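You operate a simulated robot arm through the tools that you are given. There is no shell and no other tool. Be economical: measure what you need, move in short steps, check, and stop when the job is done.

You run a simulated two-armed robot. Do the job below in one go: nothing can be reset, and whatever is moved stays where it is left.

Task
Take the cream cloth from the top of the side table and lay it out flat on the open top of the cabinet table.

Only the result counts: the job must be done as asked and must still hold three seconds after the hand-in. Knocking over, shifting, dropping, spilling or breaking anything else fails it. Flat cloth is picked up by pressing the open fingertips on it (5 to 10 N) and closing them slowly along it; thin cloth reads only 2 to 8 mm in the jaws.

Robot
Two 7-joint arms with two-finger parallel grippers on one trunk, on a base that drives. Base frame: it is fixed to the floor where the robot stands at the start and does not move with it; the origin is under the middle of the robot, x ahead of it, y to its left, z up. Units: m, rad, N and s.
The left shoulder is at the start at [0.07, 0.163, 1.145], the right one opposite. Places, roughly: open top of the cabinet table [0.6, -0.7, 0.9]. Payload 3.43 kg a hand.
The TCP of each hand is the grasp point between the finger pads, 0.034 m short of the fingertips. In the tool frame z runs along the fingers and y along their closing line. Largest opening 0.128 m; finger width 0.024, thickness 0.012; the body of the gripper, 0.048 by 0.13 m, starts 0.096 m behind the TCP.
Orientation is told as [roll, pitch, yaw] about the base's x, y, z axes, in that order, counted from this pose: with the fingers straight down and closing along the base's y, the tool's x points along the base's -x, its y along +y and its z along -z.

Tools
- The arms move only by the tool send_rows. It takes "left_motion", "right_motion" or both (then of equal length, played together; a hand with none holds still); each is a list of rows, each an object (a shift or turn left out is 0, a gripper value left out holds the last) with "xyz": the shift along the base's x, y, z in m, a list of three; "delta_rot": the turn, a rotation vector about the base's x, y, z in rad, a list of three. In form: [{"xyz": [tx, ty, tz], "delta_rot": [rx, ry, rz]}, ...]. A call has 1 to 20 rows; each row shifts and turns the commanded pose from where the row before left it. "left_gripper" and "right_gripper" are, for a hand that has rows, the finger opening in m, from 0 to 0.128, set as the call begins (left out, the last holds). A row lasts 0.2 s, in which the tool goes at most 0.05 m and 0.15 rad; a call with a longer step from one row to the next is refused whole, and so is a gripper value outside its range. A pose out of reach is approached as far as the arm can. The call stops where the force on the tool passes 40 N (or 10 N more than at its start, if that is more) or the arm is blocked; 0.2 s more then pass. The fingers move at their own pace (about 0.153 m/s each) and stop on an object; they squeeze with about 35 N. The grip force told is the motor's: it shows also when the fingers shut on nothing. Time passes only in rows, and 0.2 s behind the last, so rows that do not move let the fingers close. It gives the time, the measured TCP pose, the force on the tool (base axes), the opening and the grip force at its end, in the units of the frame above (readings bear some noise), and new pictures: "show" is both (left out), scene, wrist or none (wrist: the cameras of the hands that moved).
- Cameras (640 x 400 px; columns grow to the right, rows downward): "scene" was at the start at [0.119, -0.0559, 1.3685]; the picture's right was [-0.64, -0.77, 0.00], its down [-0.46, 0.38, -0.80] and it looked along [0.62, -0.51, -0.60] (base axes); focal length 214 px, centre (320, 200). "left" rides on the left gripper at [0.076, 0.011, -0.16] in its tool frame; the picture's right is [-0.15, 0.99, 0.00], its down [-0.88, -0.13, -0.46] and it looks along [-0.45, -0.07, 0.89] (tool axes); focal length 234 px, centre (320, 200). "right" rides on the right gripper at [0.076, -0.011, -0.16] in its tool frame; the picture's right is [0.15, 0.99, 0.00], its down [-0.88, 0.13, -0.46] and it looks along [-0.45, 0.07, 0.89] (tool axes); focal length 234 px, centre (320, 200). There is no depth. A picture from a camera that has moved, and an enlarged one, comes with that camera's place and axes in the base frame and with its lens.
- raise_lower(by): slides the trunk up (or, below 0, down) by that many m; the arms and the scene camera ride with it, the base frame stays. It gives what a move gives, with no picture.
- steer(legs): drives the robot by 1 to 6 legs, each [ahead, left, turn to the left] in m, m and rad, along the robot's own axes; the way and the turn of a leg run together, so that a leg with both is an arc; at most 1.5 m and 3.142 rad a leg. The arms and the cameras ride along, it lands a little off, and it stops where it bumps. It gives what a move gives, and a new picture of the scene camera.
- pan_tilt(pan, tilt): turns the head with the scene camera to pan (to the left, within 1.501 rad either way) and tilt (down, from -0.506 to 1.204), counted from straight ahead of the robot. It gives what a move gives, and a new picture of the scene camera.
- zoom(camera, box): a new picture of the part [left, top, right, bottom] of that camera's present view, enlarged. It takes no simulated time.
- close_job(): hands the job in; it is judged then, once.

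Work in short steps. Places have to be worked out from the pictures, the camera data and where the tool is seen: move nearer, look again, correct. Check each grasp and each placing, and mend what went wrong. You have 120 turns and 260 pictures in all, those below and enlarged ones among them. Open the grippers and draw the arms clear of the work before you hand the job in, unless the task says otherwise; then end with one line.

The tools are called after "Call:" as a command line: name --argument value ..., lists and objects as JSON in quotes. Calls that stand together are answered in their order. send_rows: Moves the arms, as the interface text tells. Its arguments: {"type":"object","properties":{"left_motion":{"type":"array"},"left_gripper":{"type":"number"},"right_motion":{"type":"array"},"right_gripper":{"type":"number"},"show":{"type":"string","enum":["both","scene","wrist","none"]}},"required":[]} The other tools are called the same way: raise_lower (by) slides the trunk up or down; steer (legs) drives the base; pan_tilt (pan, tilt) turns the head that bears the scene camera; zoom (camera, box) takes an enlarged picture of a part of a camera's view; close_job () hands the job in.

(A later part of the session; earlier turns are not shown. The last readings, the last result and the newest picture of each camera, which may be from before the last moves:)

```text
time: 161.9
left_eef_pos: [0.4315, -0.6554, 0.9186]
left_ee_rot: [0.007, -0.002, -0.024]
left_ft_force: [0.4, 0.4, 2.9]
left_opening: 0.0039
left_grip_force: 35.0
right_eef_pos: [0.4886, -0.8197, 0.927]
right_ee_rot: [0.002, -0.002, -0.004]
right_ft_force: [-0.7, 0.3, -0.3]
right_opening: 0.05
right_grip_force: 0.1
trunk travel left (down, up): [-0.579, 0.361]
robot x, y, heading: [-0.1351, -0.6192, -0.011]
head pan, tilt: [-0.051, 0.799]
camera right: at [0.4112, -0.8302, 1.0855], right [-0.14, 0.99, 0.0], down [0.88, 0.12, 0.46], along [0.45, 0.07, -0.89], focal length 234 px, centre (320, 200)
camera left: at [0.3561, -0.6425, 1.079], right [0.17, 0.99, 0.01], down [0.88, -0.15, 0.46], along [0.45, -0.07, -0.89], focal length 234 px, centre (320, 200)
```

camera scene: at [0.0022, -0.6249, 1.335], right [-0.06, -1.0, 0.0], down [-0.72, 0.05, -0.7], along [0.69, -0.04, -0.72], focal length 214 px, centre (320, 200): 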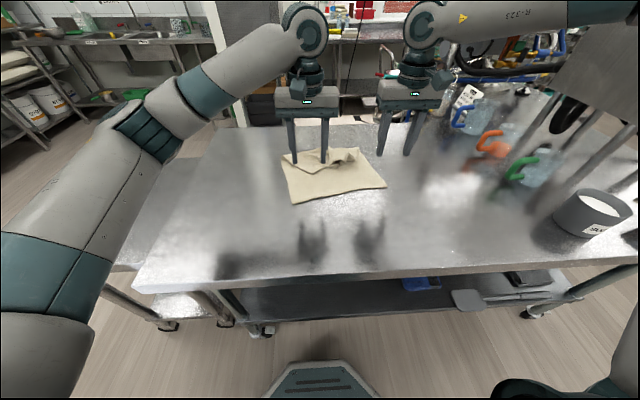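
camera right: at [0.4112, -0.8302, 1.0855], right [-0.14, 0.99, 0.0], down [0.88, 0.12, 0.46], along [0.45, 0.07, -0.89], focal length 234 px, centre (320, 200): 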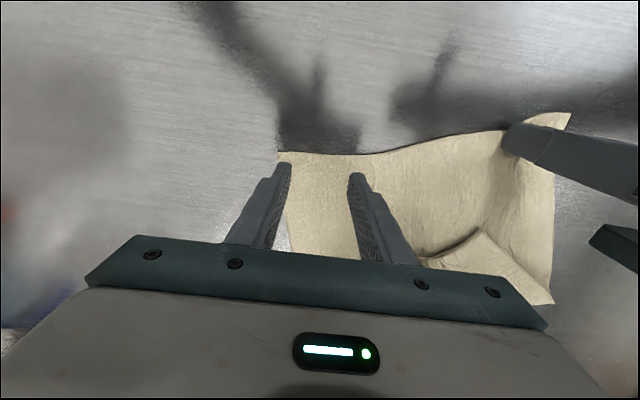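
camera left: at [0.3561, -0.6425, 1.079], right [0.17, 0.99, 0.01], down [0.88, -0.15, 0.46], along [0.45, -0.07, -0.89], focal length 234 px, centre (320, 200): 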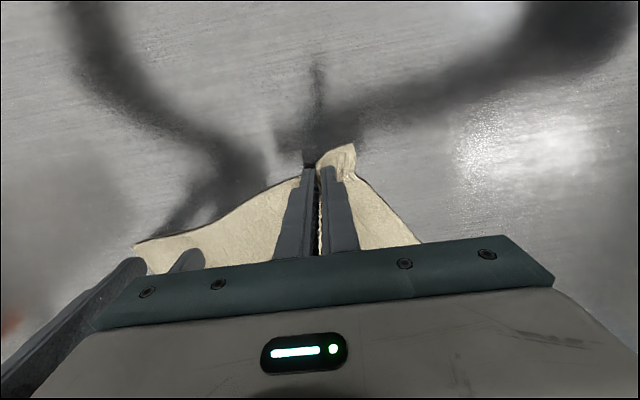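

Almost: pull the cloth another 1.5 cm toward the robot for a deeper bite, then lower the right hand to contact.

Call:
send_rows --left_motion '[{"xyz": [-0.008, 0, 0.003]}, {"xyz": [-0.01, -0.004, 0]}, {"xyz": [0, 0, -0.002]}, {}]' --right_motion '[{}, {"xyz": [0.004, 0, 0]}, {"xyz": [0.004, 0, -0.006]}, {"xyz": [0, 0, -0.003]}]' --show "wrist"

```text
time: 162.9
left_eef_pos: [0.4157, -0.6585, 0.9185]
left_ee_rot: [0.007, -0.005, -0.023]
left_ft_force: [-0.4, -0.3, 0.1]
left_opening: 0.0039
left_grip_force: 35.6
right_eef_pos: [0.4963, -0.8222, 0.9197]
right_ee_rot: [0.006, -0.007, -0.003]
right_ft_force: [-0.2, 0.4, 0.4]
right_opening: 0.0497
right_grip_force: 0.2
right hand out of reach, approached as far as the arm can: row 4
trunk travel left (down, up): [-0.579, 0.361]
robot x, y, heading: [-0.1304, -0.62, -0.013]
head pan, tilt: [-0.051, 0.799]
camera right: at [0.4173, -0.8333, 1.077], right [-0.14, 0.99, 0.0], down [0.88, 0.12, 0.46], along [0.46, 0.07, -0.89], focal length 234 px, centre (320, 200)
camera left: at [0.3388, -0.6463, 1.0796], right [0.17, 0.99, 0.01], down [0.88, -0.15, 0.46], along [0.45, -0.07, -0.89], focal length 234 px, centre (320, 200)
```

right: 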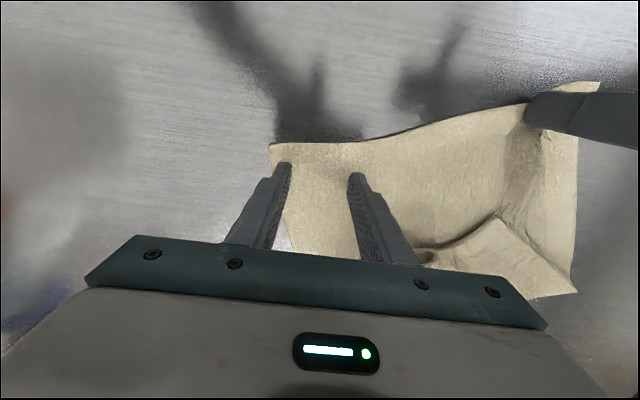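
left: 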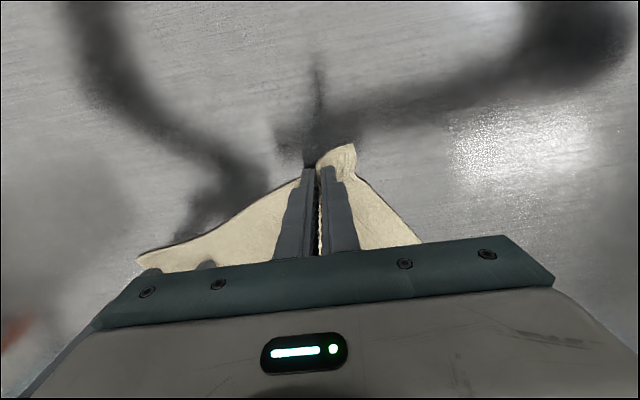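

Good bite now. Use the trunk to press (left raised slightly first), targeting 5–10 N on the right.

Call:
send_rows --left_motion '[{"xyz": [0, 0, 0.004]}, {}]' --show "none"

Call:
raise_lower --by -0.004

```text
time: 163.5
left_eef_pos: [0.4161, -0.6589, 0.9235]
left_ee_rot: [0.007, -0.001, -0.022]
left_ft_force: [-0.1, -0.9, 0.3]
left_opening: 0.004
left_grip_force: 34.6
right_eef_pos: [0.4952, -0.8208, 0.9188]
right_ee_rot: [0.006, -0.004, -0.003]
right_ft_force: [-0.3, 0.4, 1.3]
right_opening: 0.0502
right_grip_force: 0.1
trunk travel left (down, up): [-0.579, 0.361]
robot x, y, heading: [-0.133, -0.6174, -0.016]
head pan, tilt: [-0.051, 0.799]
```

```text
time: 164.0
left_eef_pos: [0.4137, -0.6583, 0.9199]
left_ee_rot: [0.006, -0.006, -0.022]
left_ft_force: [0.0, -1.0, -0.1]
left_opening: 0.0039
left_grip_force: 35.0
right_eef_pos: [0.4958, -0.8226, 0.9171]
right_ee_rot: [0.005, -0.01, -0.004]
right_ft_force: [1.0, -1.1, 15.4]
right_opening: 0.05
right_grip_force: 0.1
trunk travel left (down, up): [-0.575, 0.365]
robot x, y, heading: [-0.1311, -0.6188, -0.016]
head pan, tilt: [-0.051, 0.799]
```

15 N on the right: ease slightly and close in steps, holding ~10 N this time.

Call:
send_rows --right_motion '[{"xyz": [0, 0, 0.0005]}, {}]' --right_gripper 0.04 --show "none"

Call:
send_rows --right_motion '[{}, {}]' --right_gripper 0.03 --show "wrist"

```text
time: 164.6
left_eef_pos: [0.4141, -0.6577, 0.9205]
left_ee_rot: [0.005, -0.004, -0.022]
left_ft_force: [0.9, 0.1, 1.0]
left_opening: 0.0041
left_grip_force: 34.4
right_eef_pos: [0.4949, -0.8207, 0.9177]
right_ee_rot: [0.005, -0.009, -0.006]
right_ft_force: [3.6, -0.5, 18.8]
right_opening: 0.0397
right_grip_force: 0.0
trunk travel left (down, up): [-0.575, 0.365]
robot x, y, heading: [-0.1344, -0.6189, -0.011]
head pan, tilt: [-0.051, 0.799]
```

```text
time: 165.2
left_eef_pos: [0.414, -0.6588, 0.9211]
left_ee_rot: [0.004, -0.003, -0.023]
left_ft_force: [0.4, -0.7, 0.2]
left_opening: 0.0037
left_grip_force: 34.6
right_eef_pos: [0.4939, -0.8207, 0.9162]
right_ee_rot: [0.006, -0.009, -0.002]
right_ft_force: [1.6, 1.0, 20.5]
right_opening: 0.029
right_grip_force: 0.0
trunk travel left (down, up): [-0.575, 0.365]
robot x, y, heading: [-0.1323, -0.6146, -0.008]
head pan, tilt: [-0.051, 0.799]
camera right: at [0.4155, -0.8324, 1.0748], right [-0.14, 0.99, 0.0], down [0.88, 0.12, 0.46], along [0.46, 0.07, -0.89], focal length 234 px, centre (320, 200)
```

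right: 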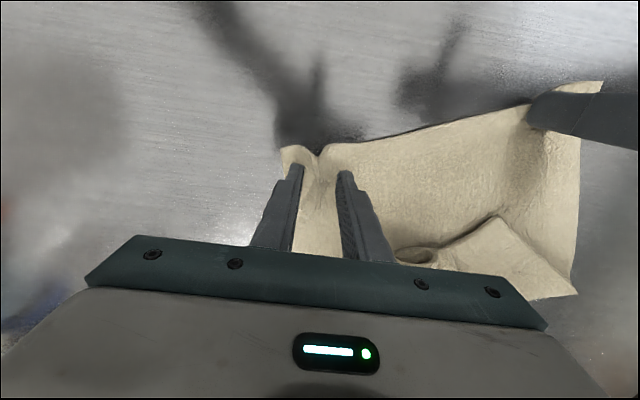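

A fold is forming. Ease 1 mm and finish closing.

Call:
send_rows --right_motion '[{"xyz": [0, 0, 0.001]}, {}]' --right_gripper 0.019 --show "none"

Call:
send_rows --right_motion '[{"xyz": [0, 0, 0.0004]}, {}]' --right_gripper 0.01 --show "none"

Call:
send_rows --right_motion '[{}, {}, {}]' --right_gripper 0.0 --show "wrist"

```text
time: 165.8
left_eef_pos: [0.4134, -0.6582, 0.9211]
left_ee_rot: [0.007, -0.002, -0.021]
left_ft_force: [0.9, -1.2, -0.1]
left_opening: 0.004
left_grip_force: 35.1
right_eef_pos: [0.4933, -0.8217, 0.9167]
right_ee_rot: [0.005, -0.008, -0.003]
right_ft_force: [-2.0, 2.9, 15.3]
right_opening: 0.0198
right_grip_force: 0.6
trunk travel left (down, up): [-0.575, 0.365]
robot x, y, heading: [-0.1356, -0.6164, -0.014]
head pan, tilt: [-0.051, 0.799]
```

```text
time: 166.4
left_eef_pos: [0.4154, -0.6594, 0.9202]
left_ee_rot: [0.007, -0.004, -0.024]
left_ft_force: [0.6, -2.2, 0.2]
left_opening: 0.0039
left_grip_force: 35.2
right_eef_pos: [0.4952, -0.8206, 0.9175]
right_ee_rot: [0.007, -0.006, -0.004]
right_ft_force: [-1.1, 1.6, 11.9]
right_opening: 0.0088
right_grip_force: 7.9
trunk travel left (down, up): [-0.575, 0.365]
robot x, y, heading: [-0.1291, -0.6174, -0.012]
head pan, tilt: [-0.051, 0.799]
```

```text
time: 167.2
left_eef_pos: [0.4155, -0.6597, 0.9195]
left_ee_rot: [0.008, -0.004, -0.023]
left_ft_force: [1.1, -1.7, -0.3]
left_opening: 0.0039
left_grip_force: 34.8
right_eef_pos: [0.4946, -0.8222, 0.9176]
right_ee_rot: [0.004, -0.008, -0.003]
right_ft_force: [-2.1, 1.7, 11.0]
right_opening: 0.0057
right_grip_force: 34.7
trunk travel left (down, up): [-0.575, 0.365]
robot x, y, heading: [-0.1358, -0.6176, -0.016]
head pan, tilt: [-0.051, 0.799]
camera right: at [0.4164, -0.8329, 1.0755], right [-0.14, 0.99, 0.0], down [0.88, 0.12, 0.46], along [0.46, 0.07, -0.89], focal length 234 px, centre (320, 200)
```

right: 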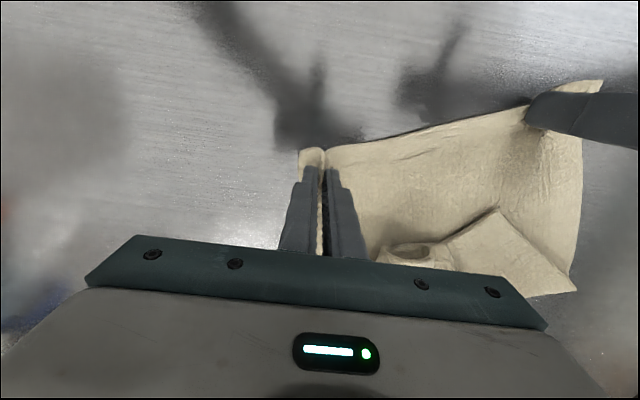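

Both hold (3.9 and 5.7 mm). Lift with the arms 0.28 m (evening up x), then the trunk 0.12 m.

Call:
send_rows --left_motion '[{"xyz": [0.005, 0, 0.02]}, {"xyz": [0.008, 0, 0.03]}, {"xyz": [0.008, 0, 0.03]}, {"xyz": [0.008, 0, 0.03]}, {"xyz": [0.008, 0, 0.03]}, {"xyz": [0.008, 0, 0.03]}, {"xyz": [0.008, 0, 0.03]}, {"xyz": [0.008, 0, 0.03]}, {"xyz": [0, 0, 0.03]}, {"xyz": [0, 0, 0.02]}]' --right_motion '[{"xyz": [-0.002, 0, 0.02]}, {"xyz": [-0.002, 0, 0.03]}, {"xyz": [-0.002, 0, 0.03]}, {"xyz": [-0.002, 0, 0.03]}, {"xyz": [-0.002, 0, 0.03]}, {"xyz": [-0.002, 0, 0.03]}, {"xyz": [-0.002, 0, 0.03]}, {"xyz": [-0.002, 0, 0.03]}, {"xyz": [0, 0, 0.03]}, {"xyz": [0, 0, 0.02]}]' --show "none"

Call:
raise_lower --by 0.12

Call:
send_rows --left_motion '[{}]' --right_motion '[{}]' --show "both"

```text
time: 169.4
left_eef_pos: [0.4746, -0.6613, 1.2011]
left_ee_rot: [0.006, -0.004, -0.025]
left_ft_force: [-0.7, -10.6, -1.3]
left_opening: 0.0042
left_grip_force: 35.6
right_eef_pos: [0.4702, -0.8418, 1.1804]
right_ee_rot: [0.008, -0.009, -0.002]
right_ft_force: [1.8, 10.9, 1.2]
right_opening: 0.0053
right_grip_force: 35.0
right hand out of reach, approached as far as the arm can: row 8, 9, 10
trunk travel left (down, up): [-0.575, 0.365]
robot x, y, heading: [-0.1327, -0.6179, -0.014]
head pan, tilt: [-0.051, 0.799]
```

```text
time: 170.9
left_eef_pos: [0.477, -0.6604, 1.32]
left_ee_rot: [0.007, 0.0, -0.022]
left_ft_force: [-1.0, -13.4, -2.3]
left_opening: 0.0044
left_grip_force: 34.9
right_eef_pos: [0.4703, -0.8409, 1.3008]
right_ee_rot: [0.004, -0.005, -0.005]
right_ft_force: [2.0, 14.4, 1.0]
right_opening: 0.0055
right_grip_force: 34.9
trunk travel left (down, up): [-0.695, 0.245]
robot x, y, heading: [-0.1335, -0.6169, -0.006]
head pan, tilt: [-0.051, 0.799]
```

```text
time: 171.3
left_eef_pos: [0.4754, -0.661, 1.3207]
left_ee_rot: [0.008, -0.002, -0.024]
left_ft_force: [-2.0, -13.9, -2.5]
left_opening: 0.0038
left_grip_force: 34.5
right_eef_pos: [0.4694, -0.8416, 1.3013]
right_ee_rot: [0.005, -0.007, -0.004]
right_ft_force: [1.5, 14.4, 1.1]
right_opening: 0.006
right_grip_force: 35.0
trunk travel left (down, up): [-0.695, 0.245]
robot x, y, heading: [-0.1341, -0.6174, -0.015]
head pan, tilt: [-0.051, 0.799]
camera scene: at [-0.0003, -0.6243, 1.4251], right [-0.06, -1.0, 0.0], down [-0.72, 0.04, -0.7], along [0.7, -0.04, -0.72], focal length 214 px, centre (320, 200)
camera right: at [0.392, -0.8535, 1.4588], right [-0.14, 0.99, 0.0], down [0.88, 0.12, 0.46], along [0.46, 0.07, -0.89], focal length 234 px, centre (320, 200)
camera left: at [0.3994, -0.6472, 1.4814], right [0.17, 0.99, 0.01], down [0.88, -0.15, 0.46], along [0.45, -0.07, -0.89], focal length 234 px, centre (320, 200)
```

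scene: 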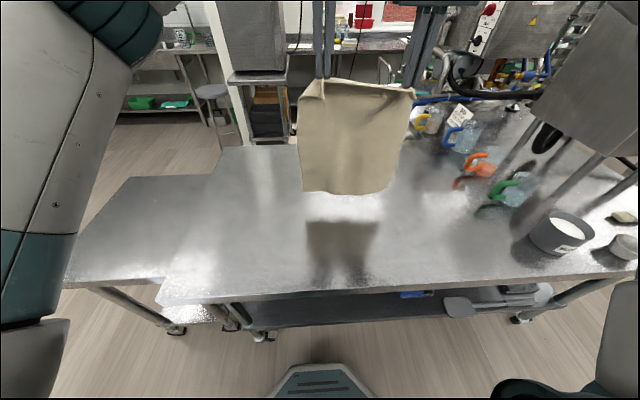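
right: 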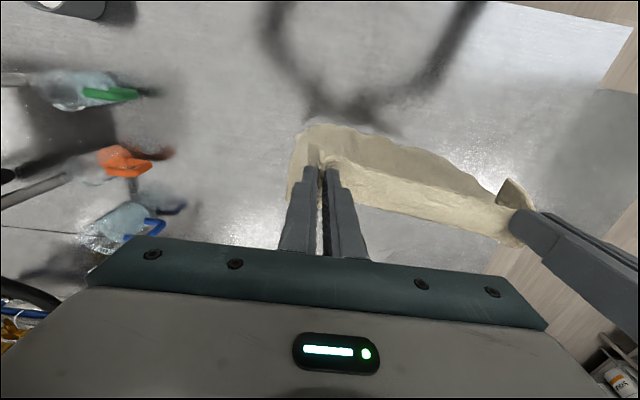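
left: 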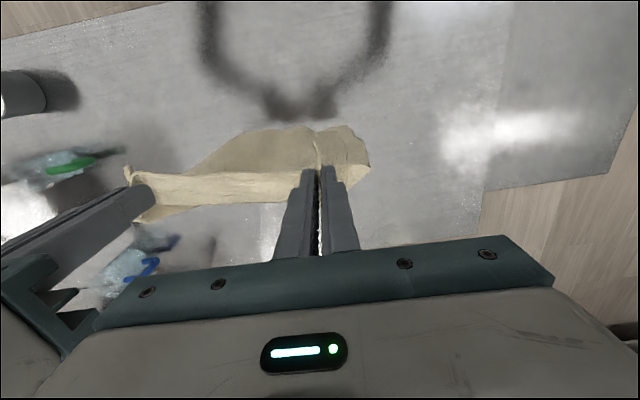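

The cloth hangs unfolded and square, though its visible drop (~0.31 m) suggests the old flap may still be partly turned up behind. Give it a gentle shake to drop the flap and look again.

Call:
send_rows --left_motion '[{"xyz": [0, -0.002, 0.03]}, {"xyz": [0, 0, 0.04]}, {"xyz": [0, 0, -0.045]}, {"xyz": [-0.04, 0, 0.04]}, {"xyz": [0.035, 0, 0]}, {"xyz": [-0.045, 0, 0]}, {"xyz": [0.045, 0, 0]}, {"xyz": [-0.045, 0, 0]}, {}, {}, {}]' --right_motion '[{"xyz": [0, 0.002, 0.03]}, {"xyz": [0, 0, 0.04]}, {"xyz": [0, 0, -0.045]}, {"xyz": [-0.04, 0, 0.04]}, {"xyz": [0.035, 0, 0]}, {"xyz": [-0.045, 0, 0]}, {"xyz": [0.045, 0, 0]}, {"xyz": [-0.045, 0, 0]}, {}, {}, {}]' --show "both"

```text
refused: row 4 steps farther than a row can; nothing moved
```

Call:
send_rows --left_motion '[{"xyz": [0, -0.002, 0.03]}, {"xyz": [0, 0, 0.04]}, {"xyz": [0, 0, -0.045]}, {"xyz": [-0.03, 0, 0.035]}, {"xyz": [0.035, 0, 0]}, {"xyz": [-0.045, 0, 0]}, {"xyz": [0.045, 0, 0]}, {"xyz": [-0.045, 0, 0]}, {}, {}, {}]' --right_motion '[{"xyz": [0, 0.002, 0.03]}, {"xyz": [0, 0, 0.04]}, {"xyz": [0, 0, -0.045]}, {"xyz": [-0.03, 0, 0.035]}, {"xyz": [0.035, 0, 0]}, {"xyz": [-0.045, 0, 0]}, {"xyz": [0.045, 0, 0]}, {"xyz": [-0.045, 0, 0]}, {}, {}, {}]' --show "both"

```text
time: 172.1
left_eef_pos: [0.4733, -0.6689, 1.3755]
left_ee_rot: [-0.001, -0.003, -0.035]
left_ft_force: [-5.3, -23.8, -4.3]
left_opening: 0.0044
left_grip_force: 35.0
right_eef_pos: [0.4527, -0.8534, 1.3436]
right_ee_rot: [0.015, -0.013, 0.005]
right_ft_force: [6.3, 23.6, 3.6]
right_opening: 0.0057
right_grip_force: 34.8
right hand out of reach, approached as far as the arm can: row 1, 2
trunk travel left (down, up): [-0.695, 0.245]
robot x, y, heading: [-0.1308, -0.6187, -0.011]
head pan, tilt: [-0.051, 0.799]
stopped in row 3 (right hand): the force on the tool passed its limit (the readings are from after the stop); the commanded pose is now the measured one
camera scene: at [0.0009, -0.6242, 1.425], right [-0.06, -1.0, 0.0], down [-0.72, 0.04, -0.7], along [0.69, -0.04, -0.72], focal length 214 px, centre (320, 200)
camera right: at [0.3736, -0.8662, 1.5006], right [-0.15, 0.99, 0.01], down [0.87, 0.13, 0.47], along [0.46, 0.08, -0.88], focal length 234 px, centre (320, 200)
camera left: at [0.3976, -0.6539, 1.5361], right [0.18, 0.98, 0.0], down [0.87, -0.16, 0.46], along [0.45, -0.08, -0.89], focal length 234 px, centre (320, 200)
```

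scene: 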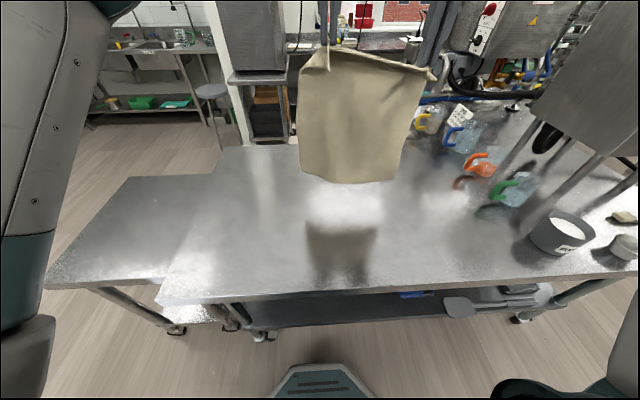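
right: 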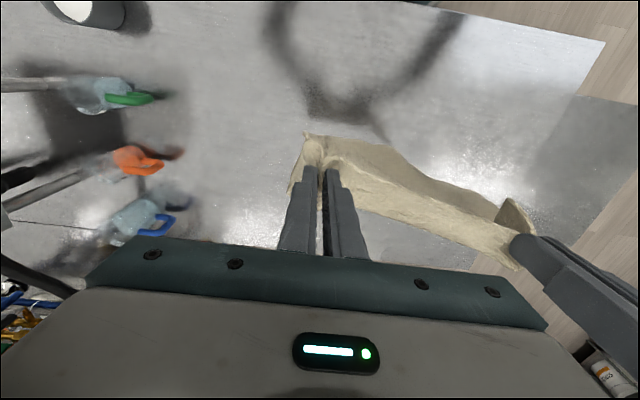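
left: 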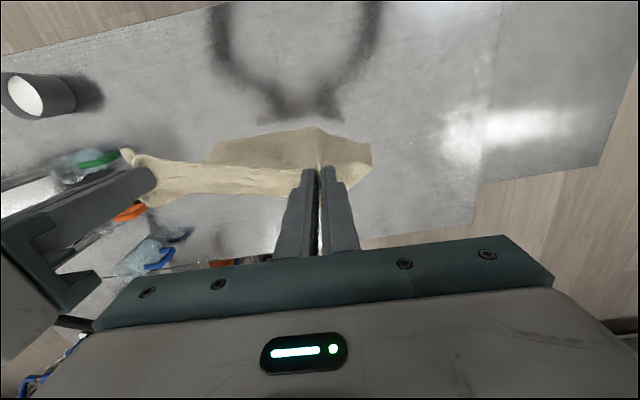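

The drop (~0.31 m) matches the first hang, so the cloth is fully open. Lower/retract both hands from the right arm's limit and even them, easing the tension; then back the base 0.1 m to start the lay-down nearer the table's front edge.

Call:
send_rows --left_motion '[{"xyz": [-0.02, -0.003, -0.02], "delta_rot": [0, 0, 0.02]}, {"xyz": [-0.03, -0.003, -0.02]}, {"xyz": [-0.035, 0, -0.015]}, {"xyz": [-0.04, 0, 0]}, {"xyz": [-0.04, 0, 0]}]' --right_motion '[{"xyz": [-0.01, 0.003, -0.01], "delta_rot": [-0.01, 0, 0]}, {"xyz": [-0.025, 0.003, -0.01]}, {"xyz": [-0.035, 0.002, 0]}, {"xyz": [-0.04, 0.002, 0]}, {"xyz": [-0.04, 0, 0]}]' --show "none"

Call:
steer --legs '[[-0.1, 0, 0]]'

```text
time: 173.3
left_eef_pos: [0.3068, -0.6705, 1.323]
left_ee_rot: [0.002, -0.004, -0.005]
left_ft_force: [-1.6, -4.7, -0.5]
left_opening: 0.0041
left_grip_force: 35.3
right_eef_pos: [0.2973, -0.8467, 1.3267]
right_ee_rot: [0.002, -0.012, 0.0]
right_ft_force: [0.4, 4.2, -1.3]
right_opening: 0.0049
right_grip_force: 34.7
trunk travel left (down, up): [-0.695, 0.245]
robot x, y, heading: [-0.1337, -0.6192, -0.013]
head pan, tilt: [-0.051, 0.799]
```

```text
time: 174.4
left_eef_pos: [0.2125, -0.6702, 1.3215]
left_ee_rot: [0.005, 0.0, -0.007]
left_ft_force: [-1.7, -2.9, 0.3]
left_opening: 0.0042
left_grip_force: 34.7
right_eef_pos: [0.202, -0.8449, 1.3248]
right_ee_rot: [0.002, -0.01, 0.0]
right_ft_force: [0.0, 3.1, -0.5]
right_opening: 0.0048
right_grip_force: 34.8
trunk travel left (down, up): [-0.695, 0.245]
robot x, y, heading: [-0.2308, -0.6147, -0.011]
head pan, tilt: [-0.051, 0.799]
camera scene: at [-0.0989, -0.6232, 1.425], right [-0.06, -1.0, 0.0], down [-0.72, 0.04, -0.7], along [0.7, -0.04, -0.72], focal length 214 px, centre (320, 200)
```

scene: 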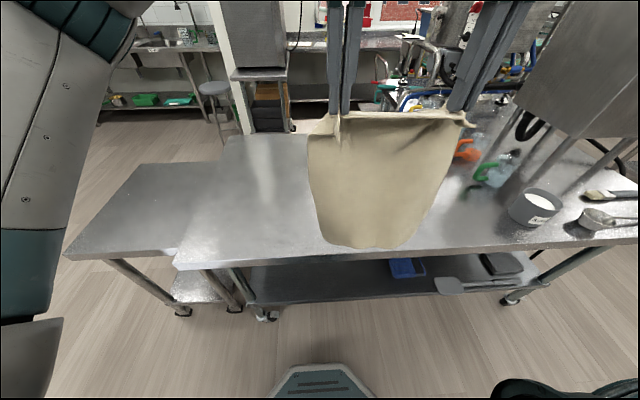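

The hanging edge is just above the table near its front (x≈0.21). Move 4 cm in while lowering, then run the same outward arc that worked before.

Call:
send_rows --left_motion '[{"xyz": [0.02, 0, -0.005]}, {"xyz": [0.02, 0, -0.01]}, {"xyz": [0, 0, -0.015]}, {}, {"xyz": [0.01, 0, -0.02]}, {"xyz": [0.025, 0, -0.01]}, {"xyz": [0.025, 0, -0.01]}, {"xyz": [0.025, 0, -0.01]}, {"xyz": [0.025, 0, -0.015]}, {"xyz": [0.025, 0, -0.015]}, {"xyz": [0.022, 0, -0.015]}, {"xyz": [0.022, 0, -0.015]}]' --right_motion '[{"xyz": [0.022, 0, -0.005]}, {"xyz": [0.022, 0, -0.01]}, {"xyz": [0.004, 0, -0.015]}, {}, {"xyz": [0.01, 0, -0.02]}, {"xyz": [0.025, 0, -0.01]}, {"xyz": [0.025, 0, -0.01]}, {"xyz": [0.025, 0, -0.01]}, {"xyz": [0.025, 0, -0.015]}, {"xyz": [0.025, 0, -0.015]}, {"xyz": [0.022, 0, -0.015]}, {"xyz": [0.022, 0, -0.015]}]' --show "scene"

```text
time: 177.0
left_eef_pos: [0.4331, -0.6707, 1.1804]
left_ee_rot: [0.006, 0.0, -0.009]
left_ft_force: [1.2, -2.7, -1.0]
left_opening: 0.0037
left_grip_force: 34.9
right_eef_pos: [0.431, -0.8472, 1.1849]
right_ee_rot: [0.003, -0.009, -0.001]
right_ft_force: [0.3, 3.2, -0.5]
right_opening: 0.0047
right_grip_force: 35.4
trunk travel left (down, up): [-0.695, 0.245]
robot x, y, heading: [-0.235, -0.6181, -0.014]
head pan, tilt: [-0.051, 0.799]
camera scene: at [-0.0961, -0.6241, 1.4248], right [-0.06, -1.0, 0.0], down [-0.72, 0.05, -0.69], along [0.69, -0.04, -0.72], focal length 214 px, centre (320, 200)
```

scene: 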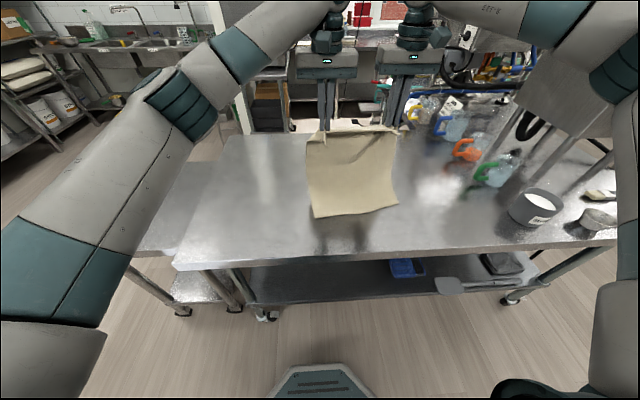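

The edge landed at x≈0.35–0.39, a bit far. Back up 10 cm with a small lift, then descend more steeply.

Call:
send_rows --left_motion '[{"xyz": [-0.01, 0, 0.04]}, {"xyz": [-0.03, 0, 0.03]}, {"xyz": [-0.04, 0, 0]}, {"xyz": [-0.04, 0, 0]}, {"xyz": [-0.03, 0, 0]}, {"xyz": [-0.02, 0, 0]}, {}, {"xyz": [0, 0, -0.025]}, {"xyz": [0, 0, -0.02]}, {}]' --right_motion '[{"xyz": [-0.01, 0, 0.04]}, {"xyz": [-0.03, 0, 0.03]}, {"xyz": [-0.04, 0, 0]}, {"xyz": [-0.04, 0, 0]}, {"xyz": [-0.03, 0, 0]}, {"xyz": [-0.02, 0, 0]}, {}, {"xyz": [0, 0, -0.025]}, {"xyz": [0, 0, -0.02]}, {}]' --show "scene"

```text
time: 179.2
left_eef_pos: [0.2587, -0.6686, 1.2066]
left_ee_rot: [0.003, -0.003, -0.009]
left_ft_force: [-0.3, -3.3, 0.3]
left_opening: 0.0043
left_grip_force: 35.8
right_eef_pos: [0.2571, -0.8467, 1.2111]
right_ee_rot: [0.002, -0.011, 0.001]
right_ft_force: [1.1, 3.4, -0.3]
right_opening: 0.005
right_grip_force: 35.3
trunk travel left (down, up): [-0.695, 0.245]
robot x, y, heading: [-0.2287, -0.6172, -0.012]
head pan, tilt: [-0.051, 0.799]
camera scene: at [-0.1002, -0.6233, 1.4252], right [-0.06, -1.0, 0.0], down [-0.72, 0.04, -0.7], along [0.7, -0.04, -0.72], focal length 214 px, centre (320, 200)
```

scene: 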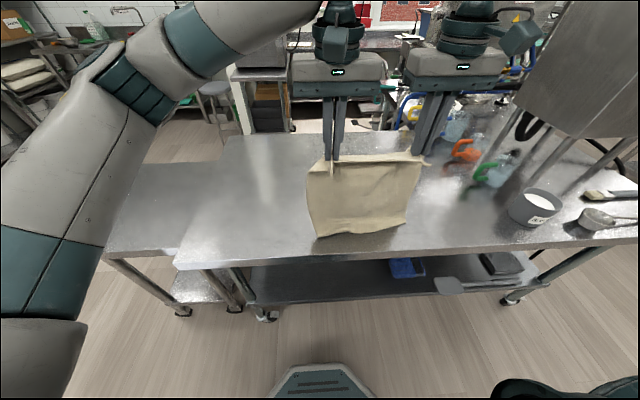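

The edge is now on the table at x≈0.28. Sweep outward with the arms, then use the base's forward 0.1 m as part of the arc.

Call:
send_rows --left_motion '[{"xyz": [0.03, 0, -0.008]}, {"xyz": [0.032, 0, -0.01]}, {"xyz": [0.03, 0, -0.013]}, {"xyz": [0.025, 0, -0.017]}, {"xyz": [0.02, 0, -0.02]}]' --right_motion '[{"xyz": [0.03, 0, -0.008]}, {"xyz": [0.032, 0, -0.01]}, {"xyz": [0.03, 0, -0.014]}, {"xyz": [0.025, 0, -0.018]}, {"xyz": [0.02, 0, -0.022]}]' --show "scene"

Call:
steer --legs '[[0.1, 0, 0]]'

```text
time: 180.4
left_eef_pos: [0.3997, -0.6696, 1.1389]
left_ee_rot: [0.005, 0.0, -0.008]
left_ft_force: [-0.2, -2.7, -0.3]
left_opening: 0.0039
left_grip_force: 35.8
right_eef_pos: [0.3977, -0.8435, 1.1363]
right_ee_rot: [0.002, -0.009, 0.001]
right_ft_force: [0.3, 1.5, 0.5]
right_opening: 0.005
right_grip_force: 35.4
trunk travel left (down, up): [-0.695, 0.245]
robot x, y, heading: [-0.2346, -0.6165, -0.015]
head pan, tilt: [-0.051, 0.799]
camera scene: at [-0.0973, -0.6235, 1.425], right [-0.06, -1.0, 0.0], down [-0.72, 0.05, -0.7], along [0.69, -0.04, -0.72], focal length 214 px, centre (320, 200)
```

scene: 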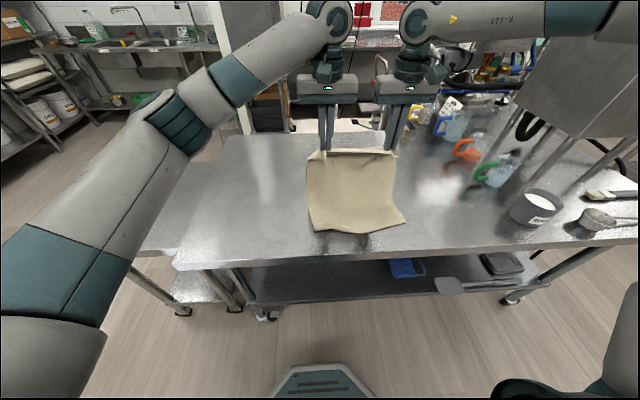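

```text
time: 181.6
left_eef_pos: [0.4981, -0.6703, 1.1401]
left_ee_rot: [0.003, -0.003, -0.011]
left_ft_force: [-0.8, -2.1, 0.0]
left_opening: 0.004
left_grip_force: 34.5
right_eef_pos: [0.4956, -0.8451, 1.1385]
right_ee_rot: [0.002, -0.011, 0.001]
right_ft_force: [0.7, 1.5, -0.4]
right_opening: 0.0047
right_grip_force: 35.0
trunk travel left (down, up): [-0.695, 0.245]
robot x, y, heading: [-0.134, -0.6172, -0.012]
head pan, tilt: [-0.051, 0.799]
camera scene: at [0.0007, -0.6245, 1.4252], right [-0.06, -1.0, 0.0], down [-0.72, 0.05, -0.7], along [0.7, -0.04, -0.72], focal length 214 px, centre (320, 200)
```

scene: 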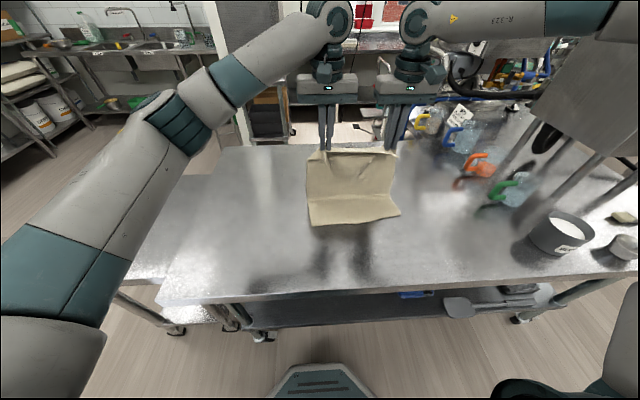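

The base move dragged the edge (cloth was taut). Redo: lift, back up, and this time lower most of the way with slack before pulling forward.

Call:
send_rows --left_motion '[{"xyz": [-0.02, 0, 0.04]}, {"xyz": [-0.03, 0, 0.035]}, {"xyz": [-0.035, 0, 0.02]}, {"xyz": [-0.03, 0, 0.01]}, {"xyz": [-0.02, 0, 0]}]' --right_motion '[{"xyz": [-0.02, 0, 0.04]}, {"xyz": [-0.03, 0, 0.035]}, {"xyz": [-0.035, 0, 0.02]}, {"xyz": [-0.03, 0, 0.01]}, {"xyz": [-0.02, 0, 0]}]' --show "none"

Call:
steer --legs '[[-0.1, 0, 0]]'

Call:
send_rows --left_motion '[{}, {"xyz": [-0.005, 0, -0.025]}, {"xyz": [0, 0, -0.015]}, {}, {"xyz": [0.03, 0, -0.008]}, {"xyz": [0.032, 0, -0.012]}, {"xyz": [0.03, 0, -0.015]}, {"xyz": [0.025, 0, -0.02]}, {"xyz": [0.02, 0, -0.025]}, {"xyz": [0.015, 0, -0.03]}, {"xyz": [0.012, 0, -0.03]}, {"xyz": [0.012, 0, -0.03]}]' --right_motion '[{}, {"xyz": [-0.005, 0, -0.025]}, {"xyz": [0, 0, -0.015]}, {}, {"xyz": [0.03, 0, -0.008]}, {"xyz": [0.032, 0, -0.012]}, {"xyz": [0.03, 0, -0.015]}, {"xyz": [0.025, 0, -0.02]}, {"xyz": [0.02, 0, -0.025]}, {"xyz": [0.015, 0, -0.03]}, {"xyz": [0.012, 0, -0.03]}, {"xyz": [0.012, 0, -0.03]}]' --show "both"

```text
time: 182.8
left_eef_pos: [0.3622, -0.6715, 1.2458]
left_ee_rot: [0.003, -0.004, -0.009]
left_ft_force: [-0.2, -0.4, -0.1]
left_opening: 0.0039
left_grip_force: 35.2
right_eef_pos: [0.3622, -0.8456, 1.2436]
right_ee_rot: [0.0, -0.013, -0.002]
right_ft_force: [-0.1, 0.2, -0.5]
right_opening: 0.0048
right_grip_force: 35.0
trunk travel left (down, up): [-0.695, 0.245]
robot x, y, heading: [-0.13, -0.6197, -0.013]
head pan, tilt: [-0.051, 0.799]
```

```text
time: 183.9
left_eef_pos: [0.2637, -0.6703, 1.2464]
left_ee_rot: [0.003, -0.002, -0.007]
left_ft_force: [0.4, -1.3, -0.2]
left_opening: 0.0042
left_grip_force: 34.6
right_eef_pos: [0.2624, -0.8442, 1.2438]
right_ee_rot: [0.002, -0.011, -0.001]
right_ft_force: [-0.1, 1.0, 0.3]
right_opening: 0.0048
right_grip_force: 34.9
trunk travel left (down, up): [-0.695, 0.245]
robot x, y, heading: [-0.2297, -0.6165, -0.009]
head pan, tilt: [-0.051, 0.799]
camera scene: at [-0.098, -0.6232, 1.425], right [-0.06, -1.0, 0.0], down [-0.72, 0.04, -0.7], along [0.7, -0.04, -0.72], focal length 214 px, centre (320, 200)
```

scene: 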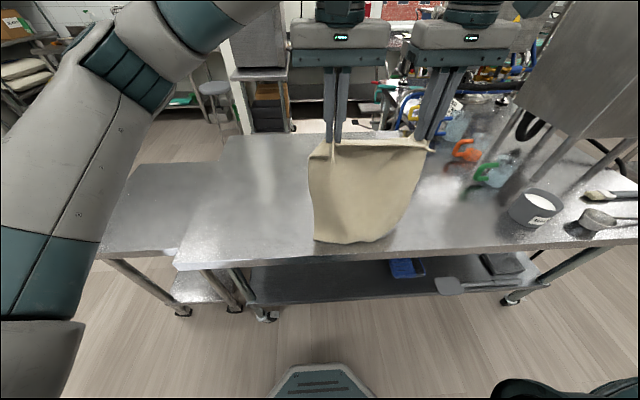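

```text
time: 186.5
left_eef_pos: [0.4342, -0.6721, 1.0342]
left_ee_rot: [0.004, -0.002, -0.007]
left_ft_force: [-0.2, -5.7, -0.6]
left_opening: 0.0042
left_grip_force: 34.8
right_eef_pos: [0.4293, -0.8509, 1.0343]
right_ee_rot: [0.004, -0.012, 0.001]
right_ft_force: [1.8, 5.1, -0.4]
right_opening: 0.0047
right_grip_force: 35.3
right hand out of reach, approached as far as the arm can: row 12
trunk travel left (down, up): [-0.695, 0.245]
robot x, y, heading: [-0.2296, -0.6167, -0.012]
head pan, tilt: [-0.051, 0.799]
camera scene: at [-0.0973, -0.6237, 1.4251], right [-0.06, -1.0, 0.0], down [-0.72, 0.04, -0.7], along [0.69, -0.04, -0.72], focal length 214 px, centre (320, 200)
camera right: at [0.3511, -0.8618, 1.1921], right [-0.15, 0.99, 0.0], down [0.87, 0.13, 0.47], along [0.46, 0.07, -0.88], focal length 234 px, centre (320, 200)
camera left: at [0.3576, -0.6599, 1.1952], right [0.15, 0.99, 0.0], down [0.88, -0.14, 0.46], along [0.45, -0.07, -0.89], focal length 234 px, centre (320, 200)
```

scene: 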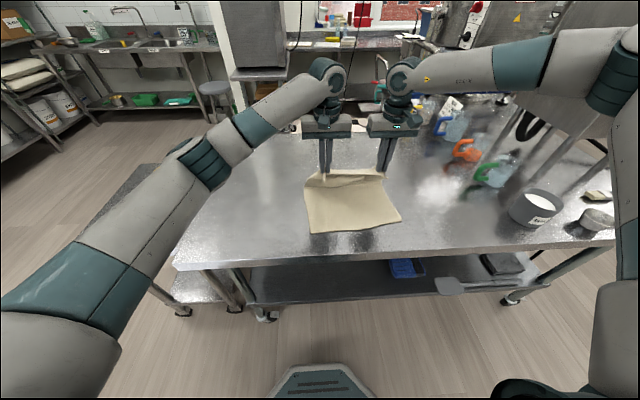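
right: 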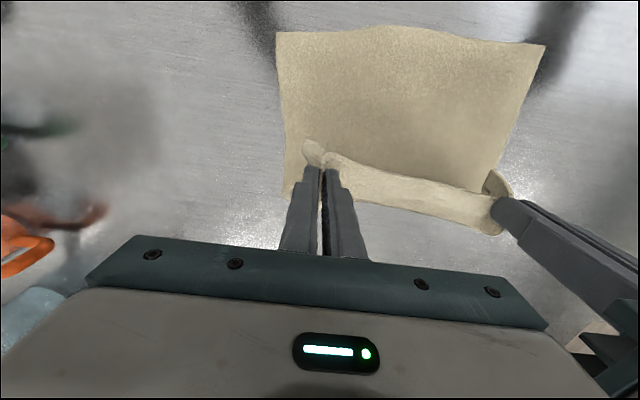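
left: 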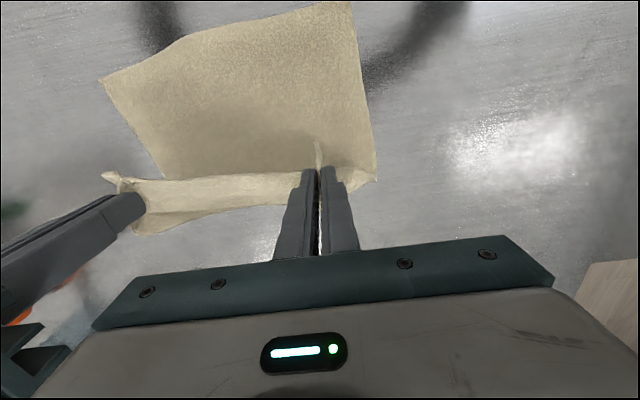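

The cloth is spread nicely with its near edge at x≈0.28–0.32 and slack remaining. Now drive the base forward 0.1 m.

Call:
steer --legs '[[0.1, 0, 0]]'

```text
time: 187.7
left_eef_pos: [0.5326, -0.6734, 1.0349]
left_ee_rot: [0.003, -0.004, -0.011]
left_ft_force: [-0.2, -6.1, -0.5]
left_opening: 0.0035
left_grip_force: 35.0
right_eef_pos: [0.5275, -0.8531, 1.0358]
right_ee_rot: [0.004, -0.014, -0.003]
right_ft_force: [1.3, 7.5, -0.6]
right_opening: 0.0053
right_grip_force: 34.3
trunk travel left (down, up): [-0.695, 0.245]
robot x, y, heading: [-0.1328, -0.6172, -0.01]
head pan, tilt: [-0.051, 0.799]
camera scene: at [0.0003, -0.6246, 1.4252], right [-0.06, -1.0, 0.0], down [-0.72, 0.05, -0.7], along [0.7, -0.04, -0.72], focal length 214 px, centre (320, 200)
```

scene: 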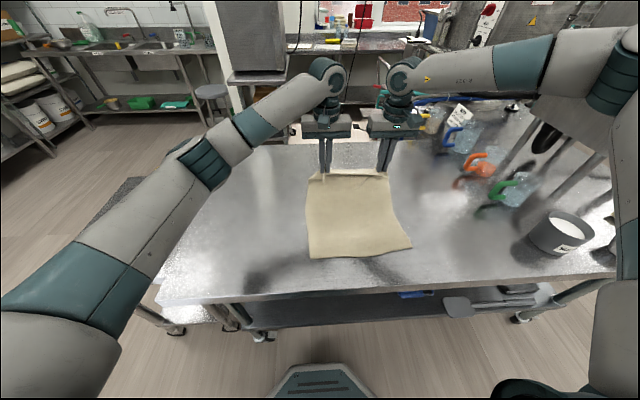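

Now the near edge is at x≈0.30–0.32 with minimal drag. Continue outward/down with a moderate tilt of both hands.

Call:
send_rows --left_motion '[{"xyz": [0.008, 0, -0.008], "delta_rot": [0, -0.08, 0]}, {"xyz": [0.012, 0, -0.012], "delta_rot": [0, -0.08, 0]}, {"xyz": [0.012, 0, -0.014], "delta_rot": [0, -0.08, 0]}, {"xyz": [0.012, 0, -0.016], "delta_rot": [0, -0.08, 0]}, {"xyz": [0.012, 0, -0.016]}]' --right_motion '[{"xyz": [0.01, 0.001, -0.008], "delta_rot": [0, -0.13, 0]}, {"xyz": [0.013, 0.001, -0.012], "delta_rot": [0, -0.13, 0]}, {"xyz": [0.013, 0, -0.014], "delta_rot": [0, -0.13, 0]}, {"xyz": [0.012, 0, -0.016], "delta_rot": [0, -0.13, 0]}, {"xyz": [0.012, 0, -0.016], "delta_rot": [0, -0.13, 0]}]' --show "both"

```text
time: 188.9
left_eef_pos: [0.5904, -0.6745, 0.9684]
left_ee_rot: [0.008, -0.321, -0.012]
left_ft_force: [0.1, -2.6, -0.2]
left_opening: 0.0042
left_grip_force: 34.6
right_eef_pos: [0.5885, -0.8509, 0.9693]
right_ee_rot: [0.006, -0.662, -0.002]
right_ft_force: [0.3, 1.5, -0.4]
right_opening: 0.0049
right_grip_force: 34.9
trunk travel left (down, up): [-0.695, 0.245]
robot x, y, heading: [-0.1312, -0.6185, -0.012]
head pan, tilt: [-0.051, 0.799]
camera scene: at [0.0025, -0.6254, 1.425], right [-0.06, -1.0, 0.0], down [-0.72, 0.05, -0.7], along [0.69, -0.04, -0.72], focal length 214 px, centre (320, 200)
camera right: at [0.4291, -0.8625, 1.0465], right [-0.12, 0.99, -0.09], down [0.42, 0.13, 0.9], along [0.9, 0.07, -0.43], focal length 234 px, centre (320, 200)
camera left: at [0.4676, -0.6627, 1.0968], right [0.15, 0.99, 0.05], down [0.69, -0.14, 0.71], along [0.71, -0.07, -0.7], focal length 234 px, centre (320, 200)
```

scene: 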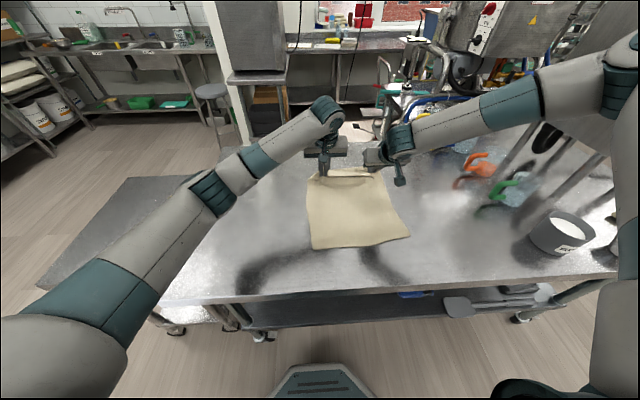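
right: 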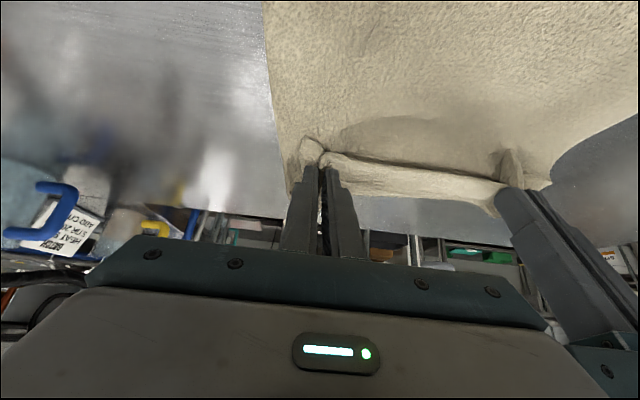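
left: 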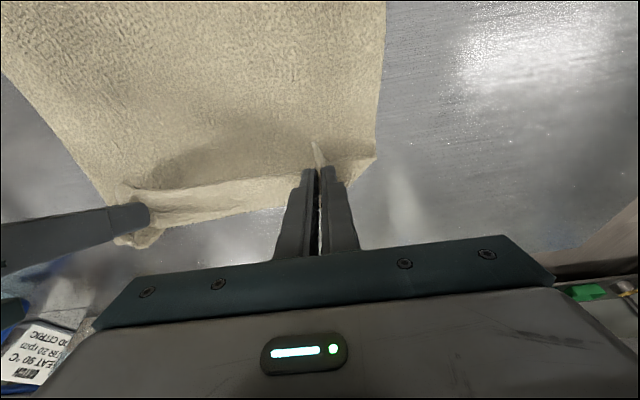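

Going smoothly. Continue the last ~4.5 cm down and 4 cm out.

Call:
send_rows --left_motion '[{"xyz": [0.012, 0, -0.01]}, {"xyz": [0.012, 0, -0.01]}, {"xyz": [0.01, 0, -0.01]}, {"xyz": [0.008, 0, -0.009]}]' --right_motion '[{"xyz": [0.012, 0, -0.01], "delta_rot": [0, -0.06, 0]}, {"xyz": [0.012, 0, -0.01], "delta_rot": [0, -0.06, 0]}, {"xyz": [0.01, 0, -0.01]}, {"xyz": [0.008, 0, -0.009]}]' --show "both"

```text
time: 189.9
left_eef_pos: [0.6304, -0.6776, 0.9322]
left_ee_rot: [0.001, -0.321, -0.015]
left_ft_force: [-2.8, -32.1, 4.7]
left_opening: 0.0043
left_grip_force: 35.4
right_eef_pos: [0.6101, -0.873, 0.9557]
right_ee_rot: [0.012, -0.782, 0.003]
right_ft_force: [2.5, 31.0, -4.9]
right_opening: 0.0071
right_grip_force: 35.4
right hand out of reach, approached as far as the arm can: row 1, 2, 3, 4
trunk travel left (down, up): [-0.695, 0.245]
robot x, y, heading: [-0.1329, -0.6172, -0.015]
head pan, tilt: [-0.051, 0.799]
camera scene: at [0.001, -0.6251, 1.4251], right [-0.06, -1.0, 0.0], down [-0.72, 0.05, -0.7], along [0.7, -0.04, -0.72], focal length 214 px, centre (320, 200)
camera right: at [0.443, -0.8867, 1.0142], right [-0.11, 0.99, -0.1], down [0.3, 0.13, 0.94], along [0.95, 0.08, -0.31], focal length 234 px, centre (320, 200)
camera left: at [0.5069, -0.6645, 1.0601], right [0.15, 0.99, 0.05], down [0.69, -0.14, 0.71], along [0.71, -0.08, -0.7], focal length 234 px, centre (320, 200)
```

scene: 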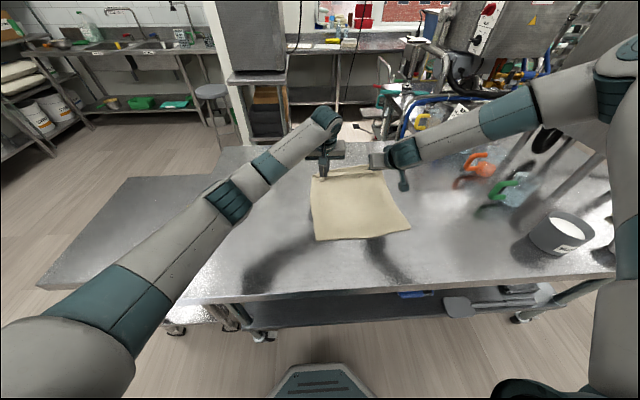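
right: 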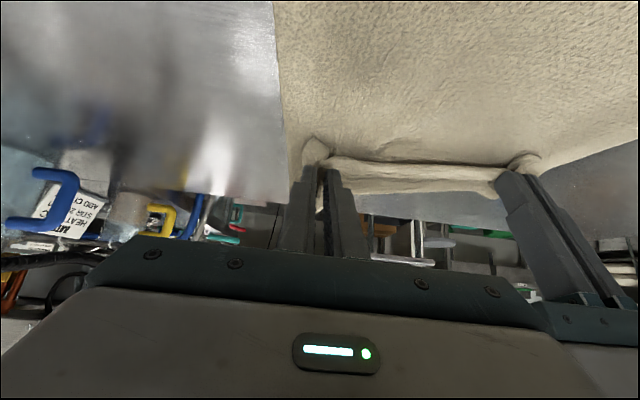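
left: 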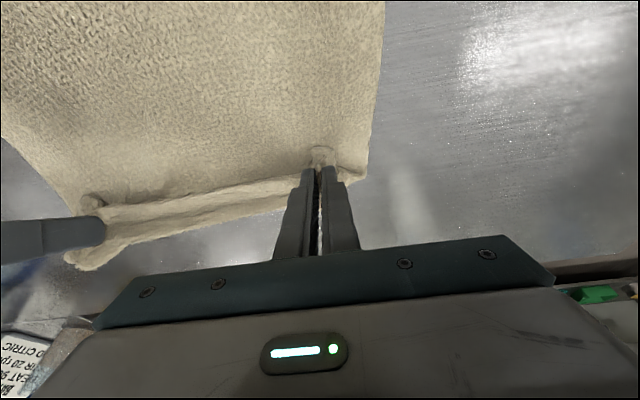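

Right is at its limit with its tip ~5 cm up and tension at 31 N. Ease the tension and bring the right down along its reach boundary.

Call:
send_rows --left_motion '[{"xyz": [-0.004, -0.006, 0.002]}, {"xyz": [-0.004, -0.006, 0]}, {"xyz": [-0.004, -0.002, 0]}, {"xyz": [-0.003, 0, 0]}]' --right_motion '[{"xyz": [-0.008, 0.004, -0.008]}, {"xyz": [-0.01, 0.003, -0.01]}, {"xyz": [-0.01, 0.002, -0.01]}, {"xyz": [-0.01, 0.002, -0.01]}]' --show "none"

```text
time: 190.9
left_eef_pos: [0.6142, -0.6885, 0.9325]
left_ee_rot: [0.005, -0.321, -0.011]
left_ft_force: [-4.9, -17.2, -0.2]
left_opening: 0.0042
left_grip_force: 34.9
right_eef_pos: [0.5663, -0.875, 0.9313]
right_ee_rot: [0.005, -0.785, -0.003]
right_ft_force: [4.3, 18.5, 0.9]
right_opening: 0.0061
right_grip_force: 34.7
right hand out of reach, approached as far as the arm can: row 1, 2, 3, 4
trunk travel left (down, up): [-0.695, 0.245]
robot x, y, heading: [-0.1332, -0.6189, -0.014]
head pan, tilt: [-0.051, 0.799]
```

Both are low now (2–2.5 cm). A last small descent, then release both and look.

Call:
send_rows --left_motion '[{"xyz": [-0.003, -0.004, -0.008]}, {"xyz": [0, 0, -0.006]}]' --right_motion '[{"xyz": [-0.004, 0.002, -0.008]}, {"xyz": [-0.004, 0.002, -0.008]}]' --show "none"

Call:
send_rows --left_motion '[{}, {}, {"xyz": [-0.008, 0, 0.008]}, {"xyz": [-0.01, 0, 0.02]}, {"xyz": [-0.01, 0, 0.03], "delta_rot": [0, 0.08, 0]}, {"xyz": [-0.01, 0, 0.04], "delta_rot": [0, 0.08, 0]}, {"xyz": [-0.01, 0, 0.04], "delta_rot": [0, 0.08, 0]}, {"xyz": [0, 0.01, 0.04], "delta_rot": [0, 0.08, 0]}]' --right_motion '[{}, {}, {"xyz": [-0.012, 0, 0.01]}, {"xyz": [-0.02, 0, 0.02]}, {"xyz": [-0.025, 0, 0.03], "delta_rot": [0, 0.13, 0]}, {"xyz": [-0.025, 0, 0.03], "delta_rot": [0, 0.13, 0]}, {"xyz": [-0.02, 0, 0.03], "delta_rot": [0, 0.13, 0]}, {"xyz": [0, 0, 0.03], "delta_rot": [0, 0.13, 0]}]' --left_gripper 0.04 --right_gripper 0.04 --show "both"

```text
time: 191.5
left_eef_pos: [0.6101, -0.6914, 0.9235]
left_ee_rot: [0.005, -0.326, -0.01]
left_ft_force: [-3.6, -18.0, 10.7]
left_opening: 0.0044
left_grip_force: 34.4
right_eef_pos: [0.5531, -0.877, 0.9251]
right_ee_rot: [0.006, -0.785, -0.002]
right_ft_force: [6.0, 17.6, 5.0]
right_opening: 0.0061
right_grip_force: 35.1
right hand out of reach, approached as far as the arm can: row 1, 2
trunk travel left (down, up): [-0.695, 0.245]
robot x, y, heading: [-0.1299, -0.6164, -0.014]
head pan, tilt: [-0.051, 0.799]
```

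```text
time: 193.3
left_eef_pos: [0.5635, -0.6804, 1.0964]
left_ee_rot: [0.002, -0.003, -0.009]
left_ft_force: [-0.8, 0.6, -0.7]
left_opening: 0.04
left_grip_force: 0.2
right_eef_pos: [0.4516, -0.8774, 1.0722]
right_ee_rot: [0.003, -0.265, 0.001]
right_ft_force: [0.5, 0.3, -0.7]
right_opening: 0.0398
right_grip_force: 0.1
trunk travel left (down, up): [-0.695, 0.245]
robot x, y, heading: [-0.1293, -0.6196, -0.011]
head pan, tilt: [-0.051, 0.799]
camera scene: at [0.0, -0.6242, 1.425], right [-0.06, -1.0, 0.0], down [-0.72, 0.05, -0.7], along [0.7, -0.04, -0.72], focal length 214 px, centre (320, 200)
camera right: at [0.3353, -0.8894, 1.2053], right [-0.14, 0.99, -0.03], down [0.73, 0.13, 0.67], along [0.67, 0.07, -0.74], focal length 234 px, centre (320, 200)
camera left: at [0.4882, -0.6685, 1.2582], right [0.16, 0.99, 0.0], down [0.88, -0.14, 0.46], along [0.45, -0.07, -0.89], focal length 234 px, centre (320, 200)
```

scene: 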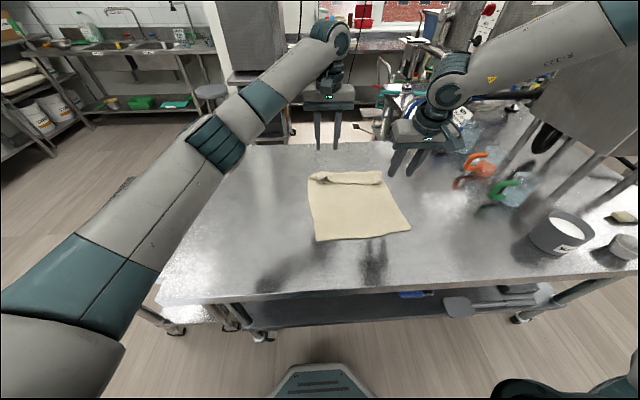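
right: 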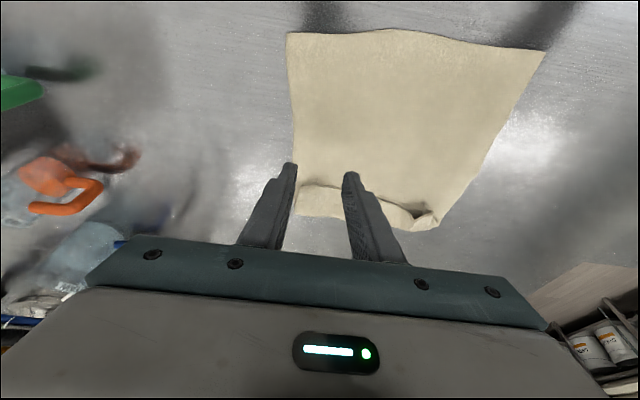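
left: 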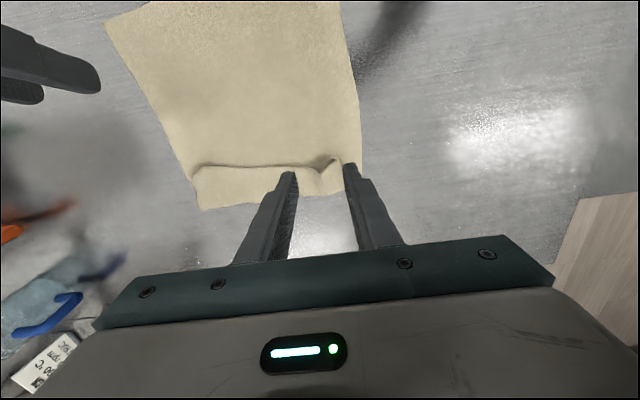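

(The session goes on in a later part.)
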